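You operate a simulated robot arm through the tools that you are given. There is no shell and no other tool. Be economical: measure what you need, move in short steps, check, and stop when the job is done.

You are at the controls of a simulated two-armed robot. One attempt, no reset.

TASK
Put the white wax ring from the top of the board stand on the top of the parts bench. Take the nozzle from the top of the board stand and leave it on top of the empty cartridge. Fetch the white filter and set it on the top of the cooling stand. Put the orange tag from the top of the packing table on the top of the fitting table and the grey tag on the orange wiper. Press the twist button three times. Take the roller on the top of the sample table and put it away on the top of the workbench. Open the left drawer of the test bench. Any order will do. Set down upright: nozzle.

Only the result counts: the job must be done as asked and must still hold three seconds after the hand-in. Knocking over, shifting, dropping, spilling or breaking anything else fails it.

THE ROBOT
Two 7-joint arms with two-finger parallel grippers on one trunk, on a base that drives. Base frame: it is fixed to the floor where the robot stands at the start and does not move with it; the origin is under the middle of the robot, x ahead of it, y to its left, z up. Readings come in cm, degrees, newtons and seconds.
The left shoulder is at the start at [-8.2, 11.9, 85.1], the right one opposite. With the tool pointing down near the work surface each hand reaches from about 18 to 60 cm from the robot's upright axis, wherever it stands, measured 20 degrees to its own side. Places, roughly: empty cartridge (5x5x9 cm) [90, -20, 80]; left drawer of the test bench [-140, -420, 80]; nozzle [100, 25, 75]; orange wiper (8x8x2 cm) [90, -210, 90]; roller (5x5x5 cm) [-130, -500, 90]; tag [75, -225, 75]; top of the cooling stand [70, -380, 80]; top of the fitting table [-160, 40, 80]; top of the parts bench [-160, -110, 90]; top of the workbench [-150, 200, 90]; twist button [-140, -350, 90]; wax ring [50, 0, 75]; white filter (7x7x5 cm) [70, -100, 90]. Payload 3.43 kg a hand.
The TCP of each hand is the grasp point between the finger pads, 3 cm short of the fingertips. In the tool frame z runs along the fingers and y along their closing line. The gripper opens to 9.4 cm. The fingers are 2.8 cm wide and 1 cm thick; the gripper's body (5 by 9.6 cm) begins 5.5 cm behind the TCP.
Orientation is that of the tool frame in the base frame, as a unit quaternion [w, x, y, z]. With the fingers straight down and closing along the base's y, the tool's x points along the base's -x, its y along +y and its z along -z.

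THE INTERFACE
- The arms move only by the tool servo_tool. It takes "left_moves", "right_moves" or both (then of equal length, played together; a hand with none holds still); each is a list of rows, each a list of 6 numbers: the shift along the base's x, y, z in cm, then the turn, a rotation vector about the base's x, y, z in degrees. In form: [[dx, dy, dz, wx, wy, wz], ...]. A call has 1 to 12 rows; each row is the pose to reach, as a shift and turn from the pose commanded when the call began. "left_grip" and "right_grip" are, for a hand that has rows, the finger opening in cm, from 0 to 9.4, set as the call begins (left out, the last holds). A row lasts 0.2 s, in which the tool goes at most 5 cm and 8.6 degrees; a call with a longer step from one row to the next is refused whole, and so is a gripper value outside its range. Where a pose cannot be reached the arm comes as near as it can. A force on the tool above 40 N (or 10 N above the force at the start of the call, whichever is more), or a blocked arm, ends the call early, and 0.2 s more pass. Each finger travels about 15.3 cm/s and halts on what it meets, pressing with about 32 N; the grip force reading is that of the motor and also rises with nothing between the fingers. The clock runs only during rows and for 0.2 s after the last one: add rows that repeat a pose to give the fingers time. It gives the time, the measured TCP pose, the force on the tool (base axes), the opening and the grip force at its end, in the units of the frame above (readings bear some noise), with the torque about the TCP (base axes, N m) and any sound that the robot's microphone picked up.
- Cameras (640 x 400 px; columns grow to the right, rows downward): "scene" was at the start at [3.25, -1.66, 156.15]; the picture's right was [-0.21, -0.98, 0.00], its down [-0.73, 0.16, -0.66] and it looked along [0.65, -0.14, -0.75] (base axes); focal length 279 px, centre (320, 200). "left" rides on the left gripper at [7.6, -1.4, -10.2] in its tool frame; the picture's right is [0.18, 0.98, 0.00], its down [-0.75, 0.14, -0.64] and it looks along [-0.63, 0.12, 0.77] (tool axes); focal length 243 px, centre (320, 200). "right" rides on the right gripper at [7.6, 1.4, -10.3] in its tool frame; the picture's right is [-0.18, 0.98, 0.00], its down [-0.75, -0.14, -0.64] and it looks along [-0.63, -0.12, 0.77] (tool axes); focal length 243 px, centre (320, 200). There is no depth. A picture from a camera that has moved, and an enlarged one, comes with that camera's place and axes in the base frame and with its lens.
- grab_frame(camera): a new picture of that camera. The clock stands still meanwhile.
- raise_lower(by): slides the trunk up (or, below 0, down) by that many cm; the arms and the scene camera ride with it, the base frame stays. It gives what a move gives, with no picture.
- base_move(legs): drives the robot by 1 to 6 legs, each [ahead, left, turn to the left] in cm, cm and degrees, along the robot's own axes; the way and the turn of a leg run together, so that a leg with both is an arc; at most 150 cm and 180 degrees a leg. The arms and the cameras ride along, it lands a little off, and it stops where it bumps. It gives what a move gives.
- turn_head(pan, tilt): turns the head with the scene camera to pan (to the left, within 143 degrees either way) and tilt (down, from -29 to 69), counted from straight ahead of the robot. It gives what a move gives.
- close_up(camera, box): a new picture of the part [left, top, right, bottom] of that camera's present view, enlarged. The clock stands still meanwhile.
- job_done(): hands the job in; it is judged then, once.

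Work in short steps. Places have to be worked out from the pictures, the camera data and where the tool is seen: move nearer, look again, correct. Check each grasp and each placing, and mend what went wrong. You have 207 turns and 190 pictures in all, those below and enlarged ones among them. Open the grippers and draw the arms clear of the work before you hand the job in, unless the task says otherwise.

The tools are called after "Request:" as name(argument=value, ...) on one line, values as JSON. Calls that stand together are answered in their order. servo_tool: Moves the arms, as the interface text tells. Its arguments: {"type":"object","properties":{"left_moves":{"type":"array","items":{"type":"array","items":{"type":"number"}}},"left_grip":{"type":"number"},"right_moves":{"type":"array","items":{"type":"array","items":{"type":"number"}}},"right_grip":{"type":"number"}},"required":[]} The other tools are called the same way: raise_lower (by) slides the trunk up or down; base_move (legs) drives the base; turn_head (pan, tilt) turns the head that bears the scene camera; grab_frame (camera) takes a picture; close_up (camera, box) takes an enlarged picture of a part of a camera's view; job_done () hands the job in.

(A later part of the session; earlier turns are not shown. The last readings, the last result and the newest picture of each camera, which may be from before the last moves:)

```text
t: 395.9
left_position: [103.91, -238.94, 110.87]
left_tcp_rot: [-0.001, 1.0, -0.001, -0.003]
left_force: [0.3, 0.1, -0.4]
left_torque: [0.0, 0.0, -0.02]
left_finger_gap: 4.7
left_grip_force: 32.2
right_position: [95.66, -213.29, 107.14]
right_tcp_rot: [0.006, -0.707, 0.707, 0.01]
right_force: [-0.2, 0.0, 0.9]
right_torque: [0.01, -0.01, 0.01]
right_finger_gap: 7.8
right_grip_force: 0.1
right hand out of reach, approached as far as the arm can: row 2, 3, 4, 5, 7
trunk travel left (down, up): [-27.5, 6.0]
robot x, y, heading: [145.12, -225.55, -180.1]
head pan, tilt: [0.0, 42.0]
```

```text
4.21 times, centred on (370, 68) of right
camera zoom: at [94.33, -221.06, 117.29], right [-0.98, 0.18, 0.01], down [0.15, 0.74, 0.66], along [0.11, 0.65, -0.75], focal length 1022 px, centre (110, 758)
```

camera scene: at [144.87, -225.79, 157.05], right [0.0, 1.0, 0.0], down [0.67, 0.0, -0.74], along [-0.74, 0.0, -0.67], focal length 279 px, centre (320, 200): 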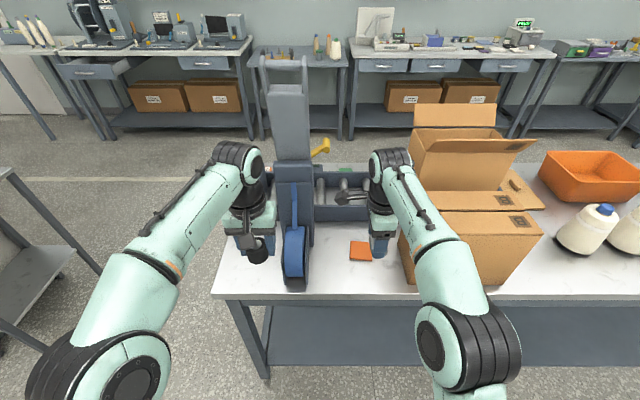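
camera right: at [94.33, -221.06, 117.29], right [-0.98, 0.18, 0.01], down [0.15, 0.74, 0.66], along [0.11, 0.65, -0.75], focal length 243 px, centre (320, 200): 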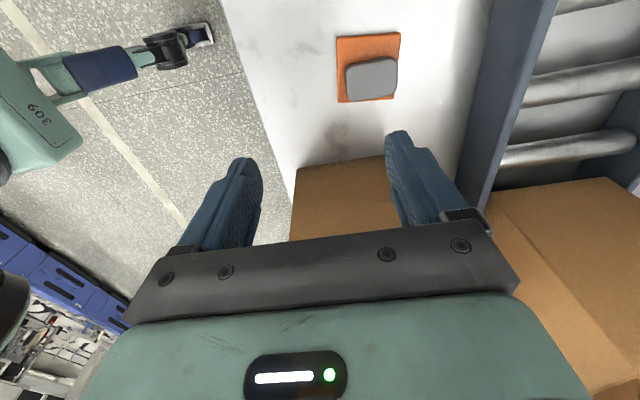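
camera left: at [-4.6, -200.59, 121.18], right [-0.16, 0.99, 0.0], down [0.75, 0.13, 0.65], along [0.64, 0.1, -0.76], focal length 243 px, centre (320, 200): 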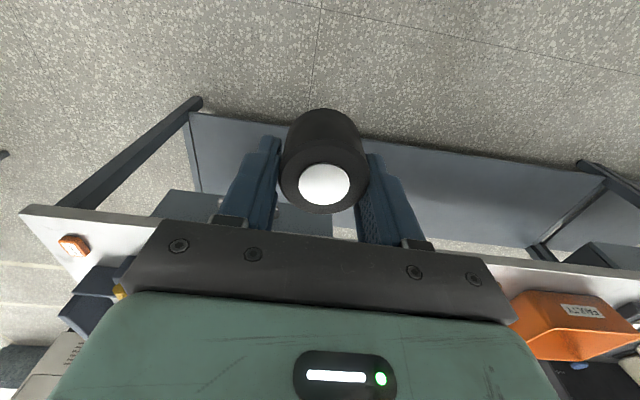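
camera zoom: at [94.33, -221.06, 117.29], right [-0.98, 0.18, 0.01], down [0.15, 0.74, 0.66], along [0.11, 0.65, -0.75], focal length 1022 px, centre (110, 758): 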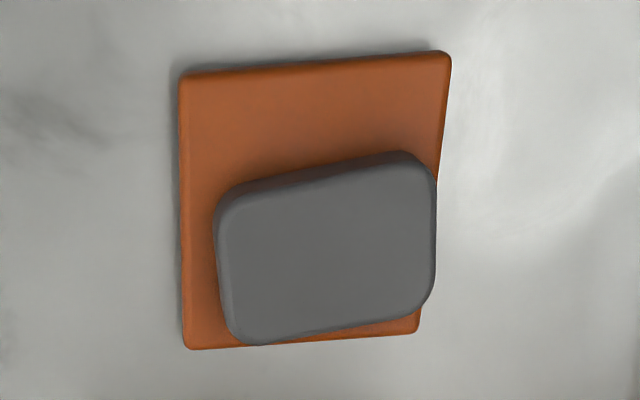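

Grey tag rests on the wiper. Roll the hand back, then drive around to the front.

Request:
base_move(legs=[[-28, 0, 0]])

Request:
servo_tool(right_moves=[[0, 0, 0, 0, 0, 8.4], [1, 0, 0, 0, 0, 16.8], [2, 0, 0, 0, 0, 25.2], [3, 0, 0, 0, 0, 33.6], [4, 0, 0, 0, 0, 42], [5, 0, 0, 0, 0, 50.4], [6, 0, 0, 0, 0, 58.8], [7, 0, 0, 0, 0, 67.2], [8, 0, 0, 0, 0, 75.6], [9, 0, 0, 0, 0, 84], [10, 0, 0, 0, 0, 90]])

Request:
base_move(legs=[[0, 85, 0], [105, 0, 0], [103, 0, 0], [0, 0, 90], [60, 0, 0], [0, 0, 90]])

```text
t: 397.8
left_position: [131.96, -238.97, 110.98]
left_tcp_rot: [0.0, 1.0, -0.001, -0.003]
left_force: [-0.2, 0.2, 0.4]
left_torque: [-0.01, 0.01, 0.02]
left_finger_gap: 4.7
left_grip_force: 32.7
right_position: [123.74, -213.22, 107.06]
right_tcp_rot: [-0.006, 0.708, -0.706, -0.011]
right_force: [-0.7, -0.3, 0.8]
right_torque: [0.03, 0.0, -0.02]
right_finger_gap: 7.8
right_grip_force: 0.1
trunk travel left (down, up): [-27.5, 6.0]
robot x, y, heading: [173.2, -225.61, -179.6]
head pan, tilt: [0.0, 42.0]
```

```text
t: 400.2
left_position: [131.87, -239.1, 110.89]
left_tcp_rot: [-0.001, 1.0, 0.0, -0.003]
left_force: [0.1, 0.1, -0.2]
left_torque: [-0.01, -0.01, 0.06]
left_finger_gap: 4.71
left_grip_force: 32.5
right_position: [123.9, -214.42, 108.8]
right_tcp_rot: [0.003, 1.0, 0.002, -0.011]
right_force: [0.1, -0.3, 0.5]
right_torque: [-0.01, 0.01, 0.03]
right_finger_gap: 7.8
right_grip_force: 0.1
right hand out of reach, approached as far as the arm can: row 2, 3, 4, 5, 6, 7, 8, 9, 10, 11
trunk travel left (down, up): [-27.5, 6.0]
robot x, y, heading: [173.08, -226.2, -179.8]
head pan, tilt: [0.0, 42.0]
```

```text
t: 428.5
left_position: [4.68, -357.34, 110.86]
left_tcp_rot: [0.003, 0.024, 1.0, -0.001]
left_force: [-0.7, -0.3, -0.6]
left_torque: [0.01, -0.05, 0.0]
left_finger_gap: 4.67
left_grip_force: 32.1
right_position: [11.54, -382.33, 108.73]
right_tcp_rot: [0.011, 0.022, 1.0, 0.003]
right_force: [0.2, 0.2, -0.8]
right_torque: [0.02, -0.04, -0.01]
right_finger_gap: 7.77
right_grip_force: 0.1
trunk travel left (down, up): [-27.5, 6.0]
robot x, y, heading: [-37.4, -368.74, -2.7]
head pan, tilt: [0.0, 42.0]
```

I went the wrong way along y; now slide left 134 to the orange tag's front.

Request:
base_move(legs=[[0, 0, 2.7], [0, 134, 0]])

Request:
turn_head(pan=-10, tilt=45)

Request:
grab_frame(camera="scene")

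Request:
grab_frame(camera="left")

```text
t: 440.9
left_position: [2.88, -220.45, 110.96]
left_tcp_rot: [0.002, -0.004, 1.0, -0.001]
left_force: [0.4, -0.7, -0.8]
left_torque: [0.03, -0.02, 0.01]
left_finger_gap: 4.62
left_grip_force: 32.4
right_position: [11.02, -244.93, 108.69]
right_tcp_rot: [0.011, -0.005, 1.0, 0.003]
right_force: [1.2, 0.6, -0.5]
right_torque: [-0.05, -0.01, 0.0]
right_finger_gap: 7.79
right_grip_force: 0.1
trunk travel left (down, up): [-27.5, 6.0]
robot x, y, heading: [-38.2, -234.33, 0.9]
head pan, tilt: [0.0, 42.0]
```

```text
t: 441.6
left_position: [2.77, -220.36, 110.88]
left_tcp_rot: [0.002, -0.005, 1.0, 0.0]
left_force: [0.6, 0.4, 0.6]
left_torque: [0.01, 0.0, 0.01]
left_finger_gap: 4.61
left_grip_force: 31.8
right_position: [11.0, -244.95, 108.63]
right_tcp_rot: [0.011, -0.005, 1.0, 0.003]
right_force: [-0.1, 0.5, 0.0]
right_torque: [-0.02, 0.02, -0.01]
right_finger_gap: 7.82
right_grip_force: 0.2
trunk travel left (down, up): [-27.5, 6.0]
robot x, y, heading: [-38.47, -233.89, 0.8]
head pan, tilt: [-10.0, 45.0]
```

```text
55 pictures are left
camera scene: at [-34.65, -235.47, 156.62], right [-0.16, -0.99, 0.0], down [-0.7, 0.11, -0.71], along [0.7, -0.11, -0.71], focal length 279 px, centre (320, 200)
```

scene: 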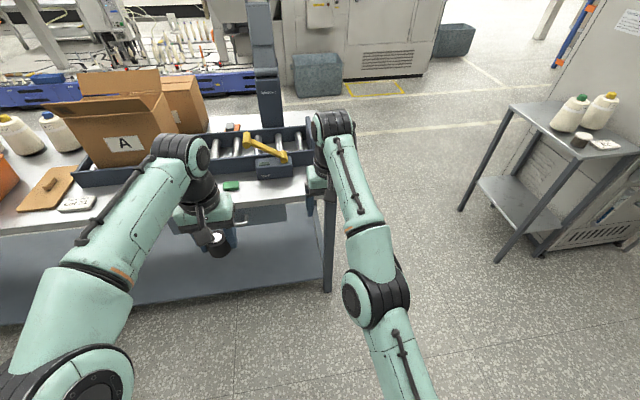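

```text
54 pictures are left
camera left: at [-4.86, -221.8, 121.2], right [-0.19, 0.98, 0.0], down [0.75, 0.15, 0.65], along [0.63, 0.12, -0.76], focal length 243 px, centre (320, 200)
```

left: 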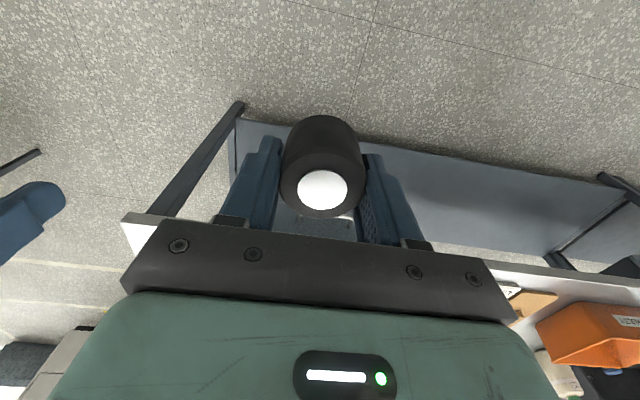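

Drive ahead 34 and view from the right hand.

Request:
base_move(legs=[[34, -3, -0.8]])

Request:
grab_frame(camera="right")

```text
t: 443.9
left_position: [37.12, -224.1, 110.88]
left_tcp_rot: [0.002, 0.005, 1.0, -0.001]
left_force: [0.7, -0.2, -0.6]
left_torque: [0.04, 0.0, 0.02]
left_finger_gap: 4.62
left_grip_force: 31.8
right_position: [44.83, -248.7, 108.84]
right_tcp_rot: [0.011, 0.003, 1.0, 0.004]
right_force: [1.2, -0.5, 0.0]
right_torque: [-0.03, 0.01, 0.05]
right_finger_gap: 7.79
right_grip_force: 0.1
trunk travel left (down, up): [-27.5, 6.0]
robot x, y, heading: [-4.18, -236.8, -0.4]
head pan, tilt: [-10.0, 45.0]
```

```text
53 pictures are left
camera right: at [37.08, -247.24, 118.85], right [0.19, 0.98, 0.01], down [0.74, -0.15, 0.66], along [0.65, -0.12, -0.75], focal length 243 px, centre (320, 200)
```

right: 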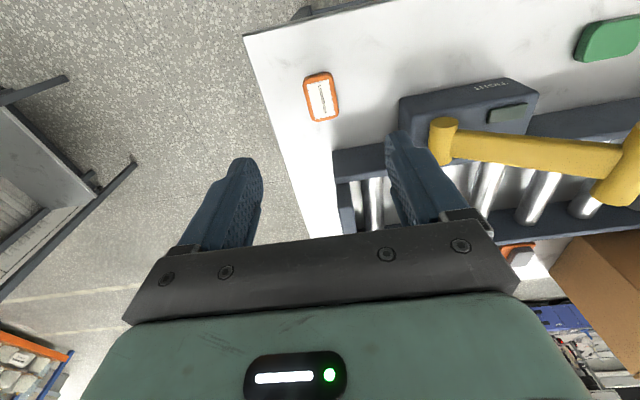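

Orange tag at [47.5,-248.7]. Move above to z 96 and check.

Request:
servo_tool(right_moves=[[1.4, 0, -3, 0, 0, 0], [2.7, 0, -6, 0, 0, 0], [2.7, 0, -10, 0, 0, 0], [2.7, 0, -12.8, 0, 0, 0], [2.7, 0, -12.8, 0, 0, 0]], right_grip=6.5)

Request:
grab_frame(camera="right")

```text
t: 445.1
left_position: [37.12, -224.03, 110.92]
left_tcp_rot: [0.004, 0.004, 1.0, -0.002]
left_force: [0.6, -0.1, -1.6]
left_torque: [0.01, 0.01, -0.01]
left_finger_gap: 4.63
left_grip_force: 32.5
right_position: [49.64, -248.48, 96.5]
right_tcp_rot: [0.011, 0.003, 1.0, 0.004]
right_force: [-0.3, -0.6, -0.3]
right_torque: [-0.02, 0.0, -0.02]
right_finger_gap: 6.48
right_grip_force: 0.1
right hand out of reach, approached as far as the arm can: row 3, 4, 5
trunk travel left (down, up): [-27.5, 6.0]
robot x, y, heading: [-4.11, -236.79, -0.2]
head pan, tilt: [-10.0, 45.0]
```

```text
52 pictures are left
camera right: at [41.8, -247.03, 106.7], right [0.19, 0.98, 0.01], down [0.74, -0.15, 0.66], along [0.65, -0.12, -0.75], focal length 243 px, centre (320, 200)
```

right: 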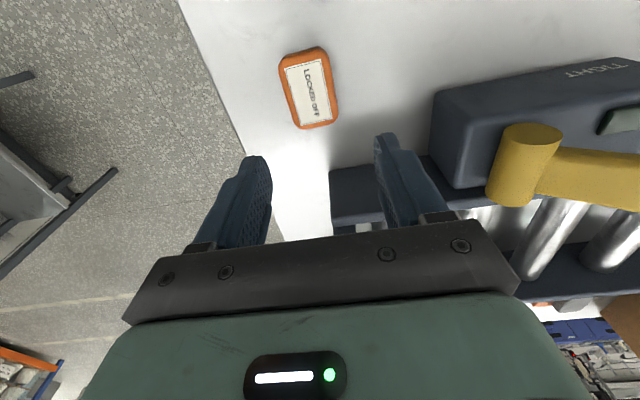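

Tag at [47.3,-248.8]. Correct x by -2.3 and lower.

Request:
servo_tool(right_moves=[[-1.2, -0.2, -2, 0, 0, 0], [-2.3, -0.3, -4, 0, 0, 0], [-2.3, -0.3, -4, 0, 0, 0]])

Request:
grab_frame(camera="right")

```text
t: 445.9
left_position: [37.06, -224.02, 110.88]
left_tcp_rot: [0.004, 0.004, 1.0, -0.001]
left_force: [0.1, -0.2, -0.8]
left_torque: [-0.01, 0.01, 0.0]
left_finger_gap: 4.63
left_grip_force: 31.8
right_position: [50.54, -248.39, 93.31]
right_tcp_rot: [0.011, 0.003, 1.0, 0.004]
right_force: [0.0, 0.0, -1.3]
right_torque: [0.01, 0.0, -0.01]
right_finger_gap: 6.48
right_grip_force: 0.1
right hand out of reach, approached as far as the arm can: row 1, 2, 3
trunk travel left (down, up): [-27.5, 6.0]
robot x, y, heading: [-4.3, -237.15, -0.4]
head pan, tilt: [-10.0, 45.0]
```

```text
51 pictures are left
camera right: at [42.65, -246.91, 103.44], right [0.19, 0.98, 0.01], down [0.74, -0.15, 0.66], along [0.65, -0.12, -0.75], focal length 243 px, centre (320, 200)
```

right: 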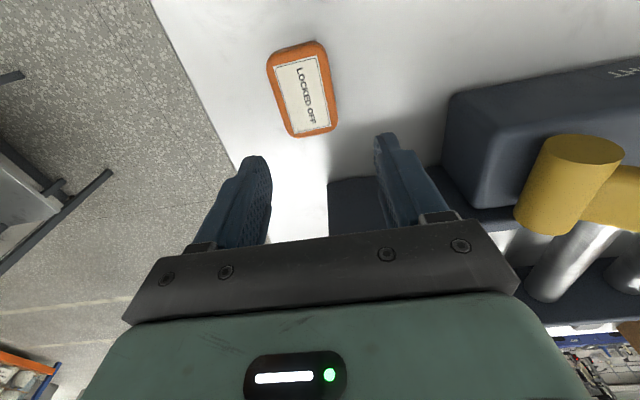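

The commanded pose is still beyond reach; pull it back further in x.

Request:
servo_tool(right_moves=[[-4, 0, 1, 0, 0, 0], [-8, 0, 1, 0, 0, 0], [-8, 0, 1, 0, 0, 0]])

```text
t: 446.7
left_position: [37.09, -224.01, 110.9]
left_tcp_rot: [0.004, 0.004, 1.0, -0.001]
left_force: [0.9, 0.6, -0.8]
left_torque: [-0.01, 0.0, 0.02]
left_finger_gap: 4.62
left_grip_force: 31.9
right_position: [49.83, -247.73, 95.6]
right_tcp_rot: [0.012, 0.003, 1.0, 0.004]
right_force: [0.5, -0.8, 0.1]
right_torque: [0.01, -0.03, 0.05]
right_finger_gap: 6.49
right_grip_force: 0.1
right hand out of reach, approached as far as the arm can: row 1, 2, 3
trunk travel left (down, up): [-27.5, 6.0]
robot x, y, heading: [-4.62, -236.97, -0.2]
head pan, tilt: [-10.0, 45.0]
```

The arm seems caught at a limit; step the command outward and see which rows become reachable.

Request:
servo_tool(right_moves=[[4.5, 0, 2, 0, 0, 0], [9, 0, 4, 0, 0, 0], [13.5, 0, 6, 0, 0, 0], [18, 0, 8, 0, 0, 0], [22, 0, 8, 0, 0, 0], [26, 0, 8, 0, 0, 0]])

Request:
grab_frame(camera="scene")

```text
t: 448.1
left_position: [37.21, -224.04, 110.94]
left_tcp_rot: [0.004, 0.004, 1.0, 0.0]
left_force: [0.3, 0.4, -1.1]
left_torque: [-0.01, 0.0, -0.02]
left_finger_gap: 4.6
left_grip_force: 32.2
right_position: [49.71, -248.27, 97.09]
right_tcp_rot: [0.011, 0.003, 1.0, 0.003]
right_force: [-0.2, 0.1, -0.2]
right_torque: [0.04, 0.01, 0.0]
right_finger_gap: 6.5
right_grip_force: 0.2
right hand out of reach, approached as far as the arm can: row 1, 2, 3, 4, 5, 6
trunk travel left (down, up): [-27.5, 6.0]
robot x, y, heading: [-4.48, -237.03, -0.4]
head pan, tilt: [-10.0, 45.0]
```

```text
50 pictures are left
camera scene: at [-0.59, -238.45, 156.62], right [-0.18, -0.98, 0.0], down [-0.7, 0.13, -0.71], along [0.7, -0.13, -0.71], focal length 279 px, centre (320, 200)
```

scene: 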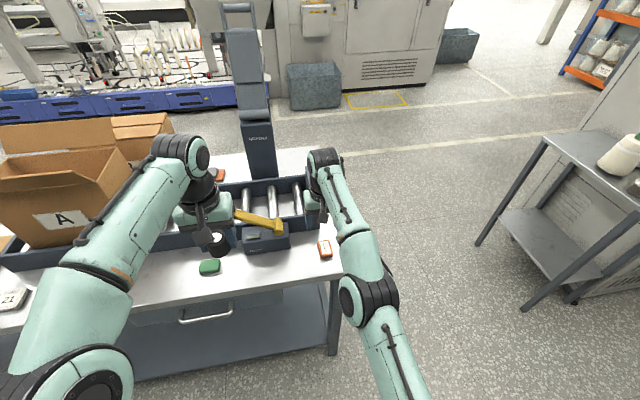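

The arm is stretched out straight. With the command now close to the measured pose, move sideways (over free space) and inward in a curve.

Request:
servo_tool(right_moves=[[-1, -4, 0, 0, 0, 0], [-2, -8, 0, 0, 0, 0], [-4, -12, 0, 0, 0, 0], [-7, -15, 0, 0, 0, 0], [-11, -16, 0, 0, 0, 0], [-15, -16, 0, 0, 0, 0], [-19, -16, 0, 0, 0, 0], [-22, -16, 0, 0, 0, 0]])

```text
t: 449.9
left_position: [37.15, -224.0, 110.9]
left_tcp_rot: [0.003, 0.005, 1.0, -0.001]
left_force: [0.3, -0.1, -1.0]
left_torque: [0.0, -0.05, 0.0]
left_finger_gap: 4.61
left_grip_force: 32.3
right_position: [46.07, -268.43, 102.64]
right_tcp_rot: [0.011, 0.004, 1.0, 0.004]
right_force: [-0.3, 0.7, 0.0]
right_torque: [0.03, -0.01, -0.04]
right_finger_gap: 6.51
right_grip_force: 0.1
right hand out of reach, approached as far as the arm can: row 1, 2, 3, 4, 5, 6, 7, 8
trunk travel left (down, up): [-27.5, 6.0]
robot x, y, heading: [-4.29, -237.25, -0.2]
head pan, tilt: [-10.0, 45.0]
```

The arm is straight (singular), so inward commands don't bend the elbow. Use a tool pitch to force joint motion, then return.

Request:
servo_tool(right_moves=[[0, 0, 0, 0, -8, 0], [0, 0, 0, 0, -16, 0], [0, 0, 0, 0, -24, 0], [0, 0, 0, 0, -32, 0], [0, 0, 0, 0, -32, 0], [0, 0, 0, 0, -24, 0], [0, 0, 0, 0, -16, 0], [0, 0, 0, 0, -8, 0], [0, 0, 0, 0, 0, 0], [0, 0, 0, 0, 0, 0]])

```text
t: 452.1
left_position: [37.14, -224.27, 110.94]
left_tcp_rot: [0.003, 0.004, 1.0, 0.0]
left_force: [-0.2, 0.2, -0.8]
left_torque: [-0.02, 0.01, 0.0]
left_finger_gap: 4.61
left_grip_force: 31.9
right_position: [45.83, -268.82, 102.61]
right_tcp_rot: [0.01, 0.004, 1.0, 0.003]
right_force: [0.0, -0.7, 0.3]
right_torque: [0.0, 0.02, 0.01]
right_finger_gap: 6.51
right_grip_force: 0.0
right hand out of reach, approached as far as the arm can: row 1, 2, 3, 4, 5, 6, 7, 8
trunk travel left (down, up): [-27.5, 6.0]
robot x, y, heading: [-4.07, -237.05, -0.2]
head pan, tilt: [-10.0, 45.0]
```

Command equals measured now. Probe which small motions are reachable.

Request:
servo_tool(right_moves=[[2, 0, 0, 0, 0, 0], [0, 0, 0, 0, 0, 0], [-2, 0, 0, 0, 0, 0], [0, 0, 0, 0, 0, 0], [0, 0, 2, 0, 0, 0], [0, 0, 0, 0, 0, 0], [0, 0, -2, 0, 0, 0], [0, 0, 0, 0, 0, 0], [0, 0, 0, 0, 0, 8], [0, 0, 0, 0, 0, 0], [0, 0, 0, 0, 0, -8], [0, 0, 0, 0, 0, 0]])

Request:
servo_tool(right_moves=[[0, 2, 0, 0, 0, 0], [0, 0, 0, 0, 0, 0], [0, -2, 0, 0, 0, 0], [0, 0, 0, 0, 0, 0], [0, 0, 0, 8, 0, 0], [0, 0, 0, 0, 0, 0], [0, 0, 0, -8, 0, 0], [0, 0, 0, 0, 0, 0], [0, 0, 0, 0, 8, 0], [0, 0, 0, 0, 0, 0], [0, 0, 0, 0, -8, 0], [0, 0, 0, 0, 0, 0]])

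```text
t: 454.7
left_position: [37.06, -224.11, 111.01]
left_tcp_rot: [0.002, 0.004, 1.0, -0.001]
left_force: [-0.6, -0.8, -0.1]
left_torque: [0.0, 0.0, 0.0]
left_finger_gap: 4.6
left_grip_force: 32.2
right_position: [46.08, -268.74, 102.51]
right_tcp_rot: [0.011, 0.004, 1.0, 0.003]
right_force: [-0.5, 0.4, 0.2]
right_torque: [-0.02, 0.0, 0.01]
right_finger_gap: 6.52
right_grip_force: 0.2
right hand out of reach, approached as far as the arm can: row 1, 3, 5, 7, 8, 10, 11
trunk travel left (down, up): [-27.5, 6.0]
robot x, y, heading: [-4.04, -237.29, -0.0]
head pan, tilt: [-10.0, 45.0]
```

```text
t: 457.3
left_position: [37.37, -224.08, 110.82]
left_tcp_rot: [0.002, 0.004, 1.0, -0.001]
left_force: [0.6, -0.1, -0.6]
left_torque: [-0.02, 0.05, -0.02]
left_finger_gap: 4.57
left_grip_force: 32.4
right_position: [45.76, -268.73, 102.38]
right_tcp_rot: [0.01, 0.003, 1.0, 0.004]
right_force: [-0.2, -0.2, 0.6]
right_torque: [-0.04, 0.03, 0.0]
right_finger_gap: 6.53
right_grip_force: 0.0
right hand out of reach, approached as far as the arm can: row 1, 2, 4, 9
trunk travel left (down, up): [-27.5, 6.0]
robot x, y, heading: [-3.95, -237.1, -0.2]
head pan, tilt: [-10.0, 45.0]
```

Yaw+, -y and -pitch are reachable. Try a combined move: yaw +40, -y, inward.

Request:
servo_tool(right_moves=[[0, -1, 0, 0, 0, 8], [0, -2, 0, 0, 0, 16], [-1, -3, 0, 0, 0, 24], [-2, -4, 0, 0, 0, 32], [-4, -5, 0, 0, 0, 40], [-6, -6, 0, 0, 0, 40], [-8, -7, 0, 0, 0, 40], [-10, -7, 0, 0, 0, 40], [-12, -7, 0, 0, 0, 40], [-14, -7, 0, 0, 0, 40]])

Request:
grab_frame(camera="scene")

```text
t: 459.5
left_position: [37.01, -224.06, 110.92]
left_tcp_rot: [0.003, 0.004, 1.0, -0.002]
left_force: [-0.6, 1.0, -0.5]
left_torque: [-0.02, -0.01, -0.04]
left_finger_gap: 4.58
left_grip_force: 32.1
right_position: [31.6, -275.7, 102.45]
right_tcp_rot: [0.009, -0.338, 0.941, 0.007]
right_force: [-0.1, 0.0, 0.7]
right_torque: [0.02, 0.03, 0.03]
right_finger_gap: 6.51
right_grip_force: 0.1
trunk travel left (down, up): [-27.5, 6.0]
robot x, y, heading: [-4.26, -236.89, -0.2]
head pan, tilt: [-10.0, 45.0]
```

```text
49 pictures are left
camera scene: at [-0.66, -238.44, 156.62], right [-0.18, -0.98, 0.0], down [-0.7, 0.13, -0.71], along [0.7, -0.13, -0.71], focal length 279 px, centre (320, 200)
```

scene: 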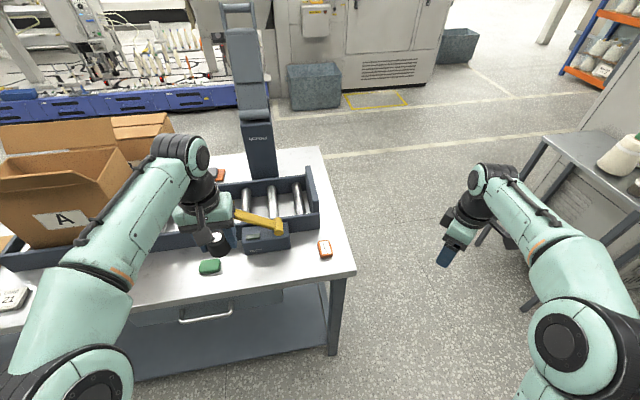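

Freed. Drive 4 cm nearer, un-yaw and move over the tag at z≈97.

Request:
base_move(legs=[[4, 0, 0.2]])

Request:
servo_tool(right_moves=[[0, 2.5, 0, 0, 0, -8], [0, 5, 0, 0, 0, -16], [1, 8, 0, 0, 0, -24], [2, 11, 0, 0, 0, -32], [3, 14, 0, 0, 0, -40], [4.5, 18, 0, 0, 0, -40], [6.5, 22, 0, 0, 0, -40], [9, 26, 0, 0, 0, -40], [11.7, 26.9, -2, 0, 0, -40], [11.7, 26.9, -5, 0, 0, -40], [11.7, 26.9, -5, 0, 0, -40]])

Request:
grab_frame(camera="right")

```text
t: 460.4
left_position: [41.0, -223.96, 110.85]
left_tcp_rot: [0.003, 0.003, 1.0, -0.001]
left_force: [-0.3, 1.0, -1.5]
left_torque: [0.02, -0.02, 0.0]
left_finger_gap: 4.57
left_grip_force: 32.2
right_position: [35.82, -275.65, 102.55]
right_tcp_rot: [0.01, -0.34, 0.94, 0.007]
right_force: [-0.1, -0.8, -0.2]
right_torque: [0.03, 0.07, -0.02]
right_finger_gap: 6.48
right_grip_force: 0.1
trunk travel left (down, up): [-27.5, 6.0]
robot x, y, heading: [-0.29, -236.9, -0.0]
head pan, tilt: [-10.0, 45.0]
```

```text
t: 462.8
left_position: [41.1, -223.92, 110.95]
left_tcp_rot: [0.004, 0.002, 1.0, -0.001]
left_force: [-1.0, -0.7, -1.5]
left_torque: [-0.01, -0.01, 0.01]
left_finger_gap: 4.53
left_grip_force: 32.0
right_position: [47.48, -248.59, 97.39]
right_tcp_rot: [0.011, 0.002, 1.0, 0.004]
right_force: [0.3, -0.7, -0.1]
right_torque: [-0.02, 0.0, -0.01]
right_finger_gap: 6.48
right_grip_force: 0.1
trunk travel left (down, up): [-27.5, 6.0]
robot x, y, heading: [-0.4, -237.05, -0.1]
head pan, tilt: [-10.0, 45.0]
```

```text
48 pictures are left
camera right: at [39.68, -247.16, 107.59], right [0.19, 0.98, 0.01], down [0.74, -0.15, 0.66], along [0.65, -0.12, -0.75], focal length 243 px, centre (320, 200)
```

right: 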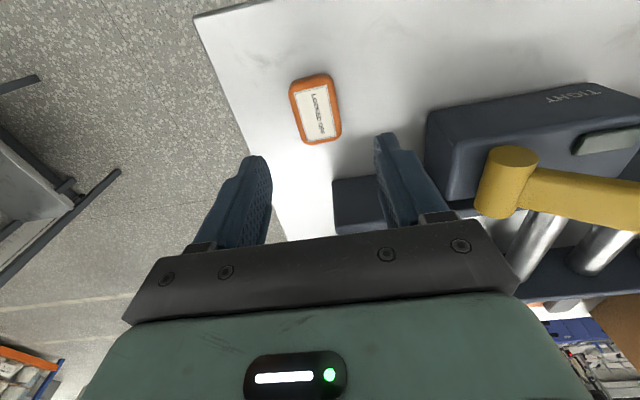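

Aligned. Descend and grip, then lift.

Request:
servo_tool(right_moves=[[-0.2, -0.2, -4, 0, 0, 0], [-0.2, -0.2, -7.5, 0, 0, 0], [-0.2, -0.2, -8.5, 0, 0, 0], [-0.2, -0.2, -8.9, 0, 0, 0]])

Request:
servo_tool(right_moves=[[0, 0, 0, 0, 0, 0], [0, 0, 0, 0, 0, 0], [0, 0, 0, 0, 0, 0], [0, 0, 0, 0, 0, 0]], right_grip=1)

Request:
servo_tool(right_moves=[[0, 0, 0.5, 0, 0, 0], [0, 0, 1.5, 0, 0, 0], [0, 0, 3, 0, 0, 0], [0, 0, 5, 0, 0, 0], [-1, 0, 7, 0, 0, 0], [-2, 0, 9, 0, 0, 0], [-4, 0, 11, 0, 0, 0], [-6, 0, 13, 0, 0, 0], [-8, 0, 15, 0, 0, 0], [-10, 0, 16, 0, 0, 0], [-12, 0, 17, 0, 0, 0], [-14, 0, 17, 0, 0, 0]])

Request:
grab_frame(camera="right")

Request:
grab_frame(camera="left")

```text
t: 463.8
left_position: [41.05, -223.95, 110.87]
left_tcp_rot: [0.004, 0.002, 1.0, -0.001]
left_force: [-0.4, -0.9, -0.7]
left_torque: [0.0, 0.0, -0.02]
left_finger_gap: 4.57
left_grip_force: 31.7
right_position: [47.3, -248.99, 88.46]
right_tcp_rot: [0.011, 0.002, 1.0, 0.004]
right_force: [-0.1, -0.2, -0.3]
right_torque: [-0.01, 0.04, 0.0]
right_finger_gap: 6.5
right_grip_force: 0.1
trunk travel left (down, up): [-27.5, 6.0]
robot x, y, heading: [-0.37, -237.41, -0.2]
head pan, tilt: [-10.0, 45.0]
```

```text
t: 464.8
left_position: [41.02, -223.89, 110.77]
left_tcp_rot: [0.003, 0.003, 1.0, -0.001]
left_force: [-0.2, -0.5, -1.0]
left_torque: [-0.01, 0.0, 0.01]
left_finger_gap: 4.56
left_grip_force: 31.9
right_position: [47.41, -248.95, 88.57]
right_tcp_rot: [0.011, 0.002, 1.0, 0.003]
right_force: [-0.7, 0.0, -0.8]
right_torque: [-0.01, -0.07, 0.01]
right_finger_gap: 3.87
right_grip_force: 32.1
trunk travel left (down, up): [-27.5, 6.0]
robot x, y, heading: [-0.32, -237.23, -0.1]
head pan, tilt: [-10.0, 45.0]
```

```text
t: 467.4
left_position: [40.94, -223.94, 110.82]
left_tcp_rot: [0.004, 0.002, 1.0, 0.0]
left_force: [0.6, -0.1, -0.7]
left_torque: [0.02, -0.01, -0.03]
left_finger_gap: 4.56
left_grip_force: 32.3
right_position: [33.58, -248.95, 105.66]
right_tcp_rot: [0.011, 0.002, 1.0, 0.003]
right_force: [0.0, -0.3, 0.0]
right_torque: [-0.03, 0.02, 0.01]
right_finger_gap: 3.87
right_grip_force: 32.2
trunk travel left (down, up): [-27.5, 6.0]
robot x, y, heading: [-0.25, -236.9, -0.4]
head pan, tilt: [-10.0, 45.0]
```

```text
47 pictures are left
camera right: at [25.7, -247.47, 115.84], right [0.19, 0.98, 0.01], down [0.74, -0.15, 0.66], along [0.65, -0.12, -0.75], focal length 243 px, centre (320, 200)
```

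right: 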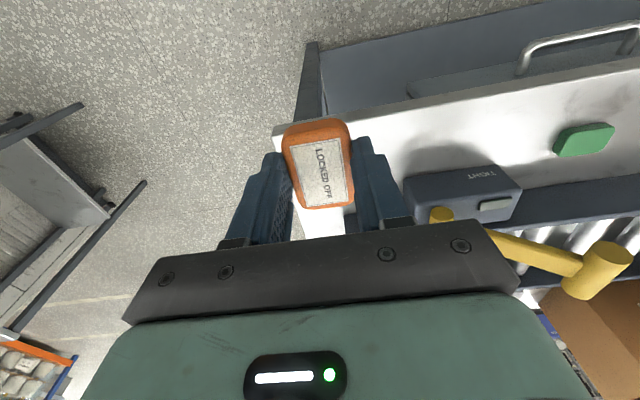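

```text
46 pictures are left
camera left: at [33.31, -225.21, 121.23], right [-0.18, 0.98, 0.0], down [0.75, 0.14, 0.65], along [0.64, 0.11, -0.76], focal length 243 px, centre (320, 200)
```

left: 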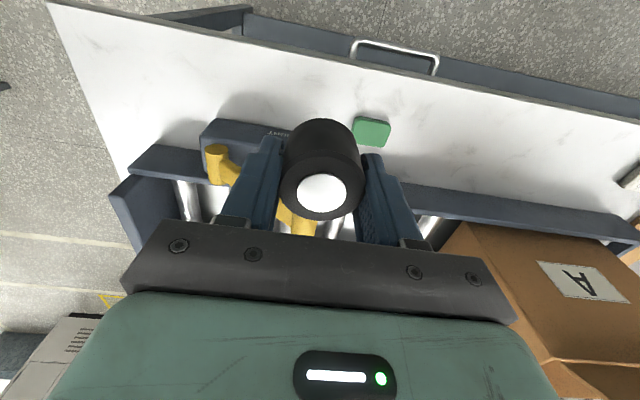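

Both objects held. Drive to the fitting table at [-160,40] facing -x.

Request:
base_move(legs=[[-42, 0, 0.3], [0, 0, 90], [0, 0, 90], [0, -130, 0], [0, -130, 0]])

Request:
turn_head(pan=0, tilt=32)

Request:
grab_frame(camera="scene")

```text
t: 500.2
left_position: [-83.15, 11.51, 110.98]
left_tcp_rot: [-0.001, 1.0, -0.002, -0.003]
left_force: [-0.3, -0.3, -0.6]
left_torque: [-0.04, -0.04, -0.01]
left_finger_gap: 4.35
left_grip_force: 32.2
right_position: [-75.63, 36.56, 105.66]
right_tcp_rot: [0.003, 1.0, -0.001, -0.011]
right_force: [0.1, 0.1, -1.0]
right_torque: [0.03, -0.02, -0.02]
right_finger_gap: 3.87
right_grip_force: 31.9
trunk travel left (down, up): [-27.5, 6.0]
robot x, y, heading: [-42.23, 24.86, 179.8]
head pan, tilt: [-10.0, 45.0]
```

```text
t: 500.9
left_position: [-83.01, 11.49, 110.85]
left_tcp_rot: [-0.001, 1.0, -0.002, -0.003]
left_force: [-0.8, 0.3, -1.0]
left_torque: [-0.02, 0.01, -0.01]
left_finger_gap: 4.35
left_grip_force: 31.8
right_position: [-75.47, 36.52, 105.51]
right_tcp_rot: [0.003, 1.0, 0.0, -0.011]
right_force: [0.1, 0.5, -0.3]
right_torque: [-0.01, 0.04, 0.0]
right_finger_gap: 3.85
right_grip_force: 32.1
trunk travel left (down, up): [-27.5, 6.0]
robot x, y, heading: [-41.9, 24.86, 180.1]
head pan, tilt: [0.0, 32.0]
```

```text
45 pictures are left
camera scene: at [-46.39, 24.71, 158.56], right [0.0, 1.0, 0.0], down [0.53, 0.0, -0.85], along [-0.85, 0.0, -0.53], focal length 279 px, centre (320, 200)
```

scene: 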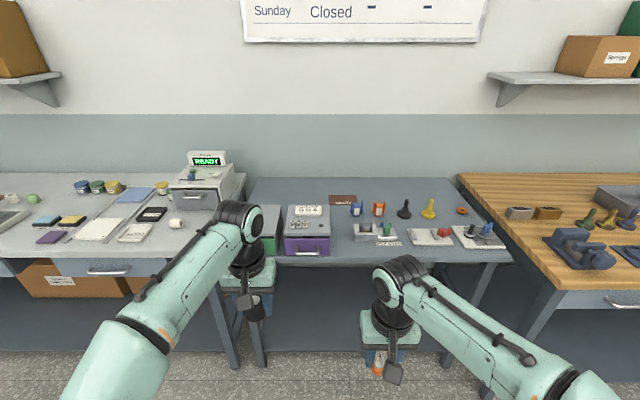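

Left gap has dropped to 4.35; check the roller's hold, and zoom on the tables.

Request:
grab_frame(camera="left")

Request:
close_up(camera="scene", box=[440, 160, 640, 300])

Request:
close_up(camera="scene", box=[240, 170, 520, 270])

```text
44 pictures are left
camera left: at [-75.36, 13.0, 121.22], right [0.18, -0.98, 0.0], down [-0.75, -0.14, 0.65], along [-0.64, -0.11, -0.76], focal length 243 px, centre (320, 200)
```

left: 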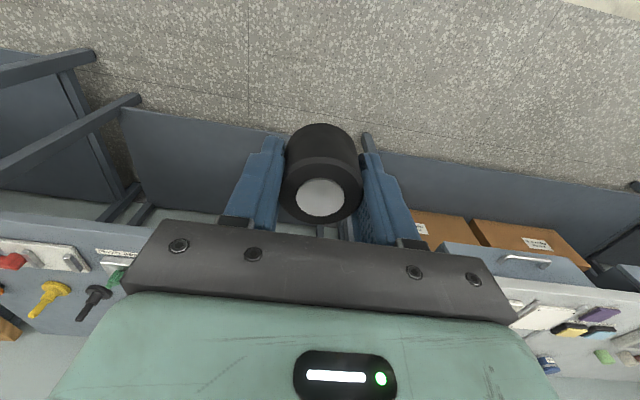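

```text
2.86 times, centred on (540, 230) of scene
camera zoom: at [-46.39, 24.71, 158.56], right [0.0, 1.0, 0.0], down [0.53, 0.0, -0.85], along [-0.85, 0.0, -0.53], focal length 796 px, centre (-309, 114)
```

zoom: 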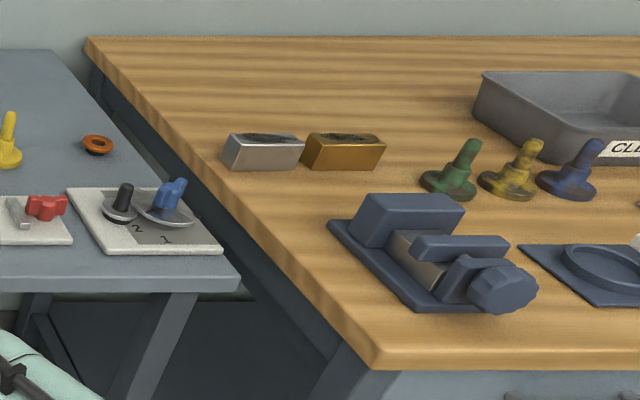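

```text
2.29 times, centred on (380, 220) of scene
camera zoom: at [-46.39, 24.71, 158.56], right [0.0, 1.0, 0.0], down [0.53, 0.0, -0.85], along [-0.85, 0.0, -0.53], focal length 637 px, centre (183, 154)
```

zoom: 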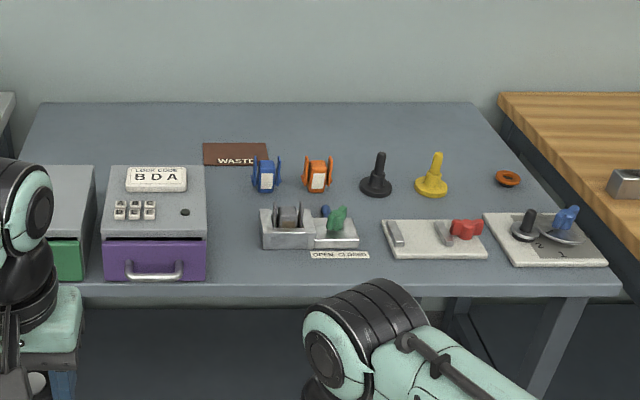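

Roller first since its grip is creeping. Slide right 115 to the workbench and look.

Request:
base_move(legs=[[0, -115, 0]])

Request:
turn_head(pan=10, tilt=35)

Request:
grab_frame(camera="scene")

```text
t: 511.3
left_position: [-82.4, 127.33, 111.07]
left_tcp_rot: [-0.001, 1.0, -0.009, -0.003]
left_force: [0.1, -0.4, 0.5]
left_torque: [0.0, -0.01, -0.02]
left_finger_gap: 4.34
left_grip_force: 31.7
right_position: [-74.62, 152.45, 105.7]
right_tcp_rot: [0.004, 1.0, -0.009, -0.012]
right_force: [-0.2, 0.3, -1.3]
right_torque: [0.01, 0.0, -0.01]
right_finger_gap: 3.86
right_grip_force: 31.7
trunk travel left (down, up): [-27.5, 6.0]
robot x, y, heading: [-41.13, 140.3, 179.1]
head pan, tilt: [0.0, 32.0]
```

```text
t: 512.0
left_position: [-82.33, 127.41, 110.91]
left_tcp_rot: [0.0, 1.0, -0.011, -0.003]
left_force: [0.7, -0.4, -1.0]
left_torque: [0.04, 0.01, 0.01]
left_finger_gap: 4.34
left_grip_force: 32.3
right_position: [-74.4, 152.27, 105.7]
right_tcp_rot: [0.004, 1.0, -0.008, -0.011]
right_force: [-0.1, 0.8, -1.2]
right_torque: [0.04, 0.01, 0.02]
right_finger_gap: 3.86
right_grip_force: 32.1
trunk travel left (down, up): [-27.5, 6.0]
robot x, y, heading: [-41.0, 139.92, 179.1]
head pan, tilt: [10.0, 35.0]
```

```text
41 pictures are left
camera scene: at [-45.21, 138.45, 158.1], right [-0.16, 0.99, 0.0], down [0.57, 0.09, -0.82], along [-0.81, -0.13, -0.57], focal length 279 px, centre (320, 200)
```

scene: 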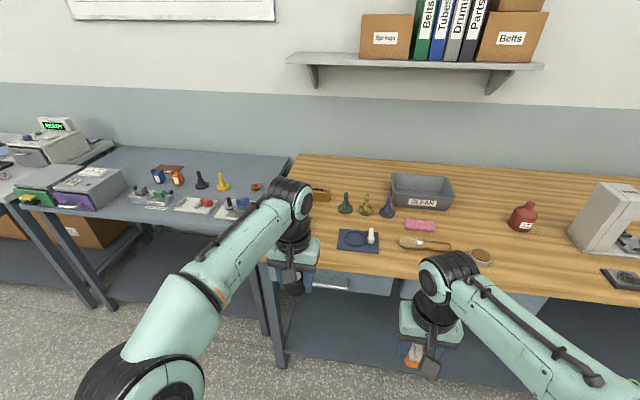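

Free front strip on the workbench near [-111,157]. Position the base: right 30, ahead 22.

Request:
base_move(legs=[[0, -30, 0.9], [22, 0, 0]])

Request:
grab_frame(camera="left")

Request:
grab_frame(camera="scene")

```text
t: 516.5
left_position: [-103.93, 156.96, 111.0]
left_tcp_rot: [0.0, 1.0, -0.004, -0.003]
left_force: [0.4, -0.1, -1.2]
left_torque: [0.02, -0.02, -0.02]
left_finger_gap: 4.31
left_grip_force: 32.0
right_position: [-96.58, 181.86, 105.71]
right_tcp_rot: [0.004, 1.0, -0.003, -0.01]
right_force: [-0.4, 0.0, -0.6]
right_torque: [0.01, 0.01, 0.03]
right_finger_gap: 3.87
right_grip_force: 31.8
trunk travel left (down, up): [-27.5, 6.0]
robot x, y, heading: [-62.52, 169.72, 179.8]
head pan, tilt: [10.0, 35.0]
```

```text
40 pictures are left
camera left: at [-96.31, 158.42, 121.22], right [0.18, -0.98, 0.0], down [-0.75, -0.14, 0.65], along [-0.64, -0.11, -0.76], focal length 243 px, centre (320, 200)
```

left: 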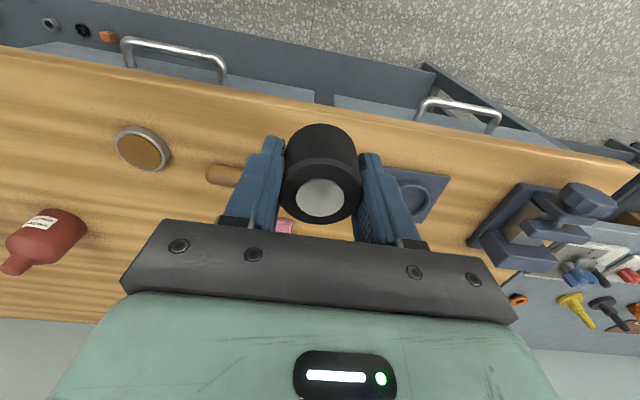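

```text
39 pictures are left
camera scene: at [-67.05, 168.53, 158.1], right [-0.17, 0.99, 0.0], down [0.57, 0.1, -0.82], along [-0.81, -0.14, -0.57], focal length 279 px, centre (320, 200)
```

scene: 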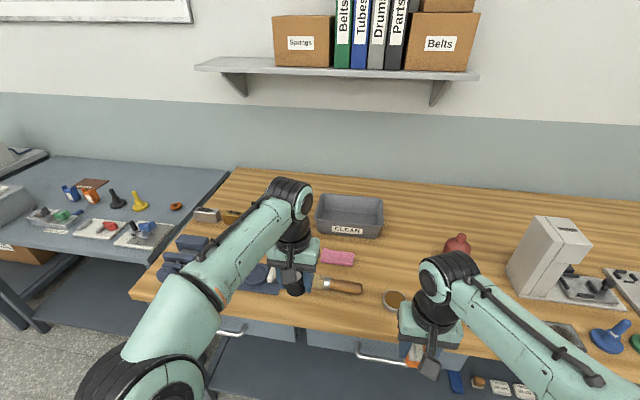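

Target [-111.2,157] (edge at ≈-106.4, brush at ≈-117.7). Move over it and lower to z 96.

Request:
servo_tool(left_moves=[[-2, 0, 0, 0, 0, 0], [-4.5, 0, 0, 0, 0, 0], [-7.2, 0, 0, 0, 0, 0], [-7.2, 0, -2, 0, 0, 0], [-7.2, 0, -4, 0, 0, 0], [-7.2, 0, -6, 0, 0, 0], [-7.2, 0, -8, 0, 0, 0], [-7.2, 0, -10, 0, 0, 0], [-7.2, 0, -12, 0, 0, 0], [-7.2, 0, -14, 0, 0, 0], [-7.2, 0, -15, 0, 0, 0], [-7.2, 0, -15, 0, 0, 0]])

Request:
grab_frame(camera="left")

Request:
close_up(camera="scene", box=[240, 240, 380, 340])

```text
t: 519.1
left_position: [-111.11, 157.1, 96.13]
left_tcp_rot: [0.0, 1.0, -0.002, -0.004]
left_force: [-0.6, -0.5, -1.2]
left_torque: [0.0, -0.02, 0.01]
left_finger_gap: 4.31
left_grip_force: 31.9
left hand out of reach, approached as far as the arm can: row 3
right_position: [-96.54, 181.89, 105.6]
right_tcp_rot: [0.002, 1.0, -0.003, -0.012]
right_force: [0.5, -0.9, -0.2]
right_torque: [0.02, 0.01, 0.0]
right_finger_gap: 3.88
right_grip_force: 31.8
trunk travel left (down, up): [-27.5, 6.0]
robot x, y, heading: [-62.82, 170.24, 180.1]
head pan, tilt: [10.0, 35.0]
```

```text
38 pictures are left
camera left: at [-103.43, 158.46, 106.3], right [0.18, -0.98, 0.0], down [-0.75, -0.14, 0.65], along [-0.64, -0.11, -0.76], focal length 243 px, centre (320, 200)
```

left: 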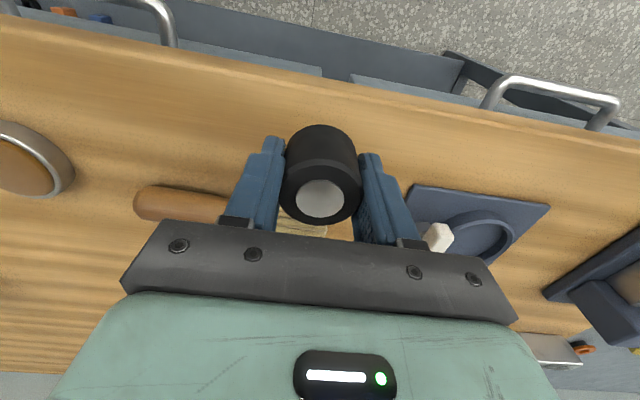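

```text
4.00 times, centred on (310, 290) of scene
camera zoom: at [-67.01, 168.53, 158.1], right [-0.17, 0.99, 0.0], down [0.57, 0.1, -0.82], along [-0.81, -0.14, -0.57], focal length 1114 px, centre (360, -160)
```

zoom: 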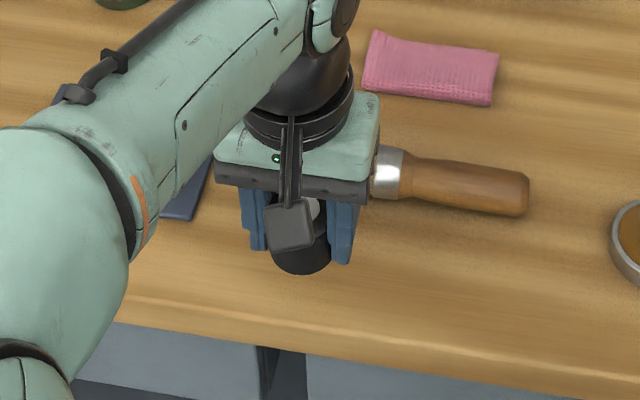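

Lower in steps watching the force.

Request:
servo_tool(left_moves=[[0, 0, -0.5, 0, 0, 0], [0, 0, -1, 0, 0, 0]])

Request:
servo_tool(left_moves=[[0, 0, -0.5, 0, 0, 0]])

Request:
servo_tool(left_moves=[[0, 0, -0.5, 0, 0, 0]])

Request:
servo_tool(left_moves=[[0, 0, -0.4, 0, 0, 0]])

```text
t: 519.8
left_position: [-111.15, 156.91, 95.03]
left_tcp_rot: [-0.002, 1.0, -0.002, -0.005]
left_force: [-0.3, -0.5, -0.1]
left_torque: [0.0, -0.02, 0.03]
left_finger_gap: 4.31
left_grip_force: 32.1
right_position: [-96.47, 182.02, 105.76]
right_tcp_rot: [0.004, 1.0, -0.002, -0.011]
right_force: [-0.7, 0.0, 0.3]
right_torque: [-0.01, 0.02, -0.01]
right_finger_gap: 3.87
right_grip_force: 32.2
trunk travel left (down, up): [-27.5, 6.0]
robot x, y, heading: [-62.8, 170.23, 180.0]
head pan, tilt: [10.0, 35.0]
```

```text
t: 520.1
left_position: [-111.19, 156.98, 94.4]
left_tcp_rot: [-0.001, 1.0, -0.002, -0.004]
left_force: [0.0, 0.6, 0.1]
left_torque: [0.01, -0.03, 0.02]
left_finger_gap: 4.34
left_grip_force: 32.0
right_position: [-96.56, 181.99, 105.58]
right_tcp_rot: [0.003, 1.0, -0.002, -0.011]
right_force: [-0.5, 0.6, 0.2]
right_torque: [0.01, 0.03, 0.02]
right_finger_gap: 3.85
right_grip_force: 31.4
trunk travel left (down, up): [-27.5, 6.0]
robot x, y, heading: [-62.4, 169.98, 180.1]
head pan, tilt: [10.0, 35.0]
```

```text
t: 520.5
left_position: [-111.1, 156.98, 93.92]
left_tcp_rot: [-0.001, 1.0, -0.003, -0.003]
left_force: [0.3, -0.5, -0.6]
left_torque: [0.03, -0.02, 0.01]
left_finger_gap: 4.3
left_grip_force: 31.8
right_position: [-96.5, 182.02, 105.71]
right_tcp_rot: [0.004, 1.0, -0.002, -0.012]
right_force: [0.4, 0.4, 0.3]
right_torque: [0.02, 0.01, 0.03]
right_finger_gap: 3.88
right_grip_force: 31.9
trunk travel left (down, up): [-27.5, 6.0]
robot x, y, heading: [-62.72, 170.14, 179.9]
head pan, tilt: [10.0, 35.0]
```

```text
t: 521.0
left_position: [-111.08, 157.06, 93.48]
left_tcp_rot: [-0.001, 1.0, -0.003, -0.003]
left_force: [1.0, -0.4, -0.8]
left_torque: [-0.01, 0.02, 0.02]
left_finger_gap: 4.35
left_grip_force: 31.7
right_position: [-96.54, 181.9, 105.71]
right_tcp_rot: [0.003, 1.0, -0.002, -0.011]
right_force: [0.2, -0.3, -0.1]
right_torque: [-0.01, 0.01, 0.0]
right_finger_gap: 3.87
right_grip_force: 31.7
trunk travel left (down, up): [-27.5, 6.0]
robot x, y, heading: [-62.83, 169.95, 179.9]
head pan, tilt: [10.0, 35.0]
```

No contact yet; continue.

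Request:
servo_tool(left_moves=[[0, 0, -0.4, 0, 0, 0]])

Request:
servo_tool(left_moves=[[0, 0, -0.4, 0, 0, 0]])

Request:
servo_tool(left_moves=[[0, 0, -0.4, 0, 0, 0]])

Request:
servo_tool(left_moves=[[0, 0, -0.4, 0, 0, 0]])

Request:
close_up(camera="scene", box=[240, 240, 380, 340])

```text
t: 521.4
left_position: [-111.15, 156.98, 93.0]
left_tcp_rot: [-0.001, 1.0, -0.003, -0.003]
left_force: [0.2, -0.2, -0.6]
left_torque: [-0.01, 0.02, -0.02]
left_finger_gap: 4.35
left_grip_force: 31.7
right_position: [-96.49, 181.91, 105.7]
right_tcp_rot: [0.004, 1.0, -0.003, -0.011]
right_force: [0.0, 0.8, 0.2]
right_torque: [-0.02, 0.02, -0.01]
right_finger_gap: 3.88
right_grip_force: 32.2
trunk travel left (down, up): [-27.5, 6.0]
robot x, y, heading: [-62.6, 170.18, 179.9]
head pan, tilt: [10.0, 35.0]
```

```text
t: 521.8
left_position: [-111.22, 156.97, 92.65]
left_tcp_rot: [-0.001, 1.0, -0.004, -0.004]
left_force: [0.1, -1.2, -1.6]
left_torque: [-0.04, 0.03, 0.01]
left_finger_gap: 4.35
left_grip_force: 32.0
right_position: [-96.68, 182.05, 105.59]
right_tcp_rot: [0.004, 1.0, -0.003, -0.012]
right_force: [-0.3, 0.6, -0.4]
right_torque: [-0.02, 0.02, 0.01]
right_finger_gap: 3.88
right_grip_force: 32.4
trunk travel left (down, up): [-27.5, 6.0]
robot x, y, heading: [-62.8, 170.21, 180.1]
head pan, tilt: [10.0, 35.0]
```

```text
t: 522.1
left_position: [-111.21, 156.97, 92.26]
left_tcp_rot: [0.0, 1.0, -0.004, -0.004]
left_force: [-1.5, -0.8, -0.9]
left_torque: [0.01, -0.04, 0.05]
left_finger_gap: 4.33
left_grip_force: 31.8
right_position: [-96.46, 181.94, 105.69]
right_tcp_rot: [0.003, 1.0, -0.003, -0.012]
right_force: [-0.2, 0.8, 0.1]
right_torque: [-0.03, 0.01, 0.01]
right_finger_gap: 3.89
right_grip_force: 31.9
trunk travel left (down, up): [-27.5, 6.0]
robot x, y, heading: [-62.65, 169.76, 180.0]
head pan, tilt: [10.0, 35.0]
```

```text
t: 522.5
left_position: [-111.29, 157.09, 91.88]
left_tcp_rot: [-0.001, 1.0, -0.003, -0.003]
left_force: [-0.4, 1.1, -0.4]
left_torque: [0.01, -0.02, 0.05]
left_finger_gap: 4.35
left_grip_force: 31.8
right_position: [-96.52, 181.98, 105.69]
right_tcp_rot: [0.003, 1.0, -0.003, -0.012]
right_force: [0.3, -0.4, -0.7]
right_torque: [0.04, 0.0, -0.01]
right_finger_gap: 3.88
right_grip_force: 32.6
trunk travel left (down, up): [-27.5, 6.0]
robot x, y, heading: [-62.75, 169.96, 179.8]
head pan, tilt: [10.0, 35.0]
```

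```text
4.00 times, centred on (310, 290) of scene
camera zoom: at [-67.02, 168.53, 158.1], right [-0.17, 0.99, 0.0], down [0.57, 0.1, -0.82], along [-0.81, -0.14, -0.57], focal length 1114 px, centre (360, -160)
```

zoom: 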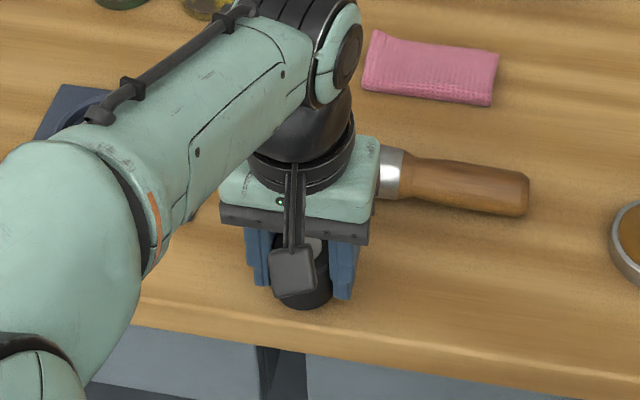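

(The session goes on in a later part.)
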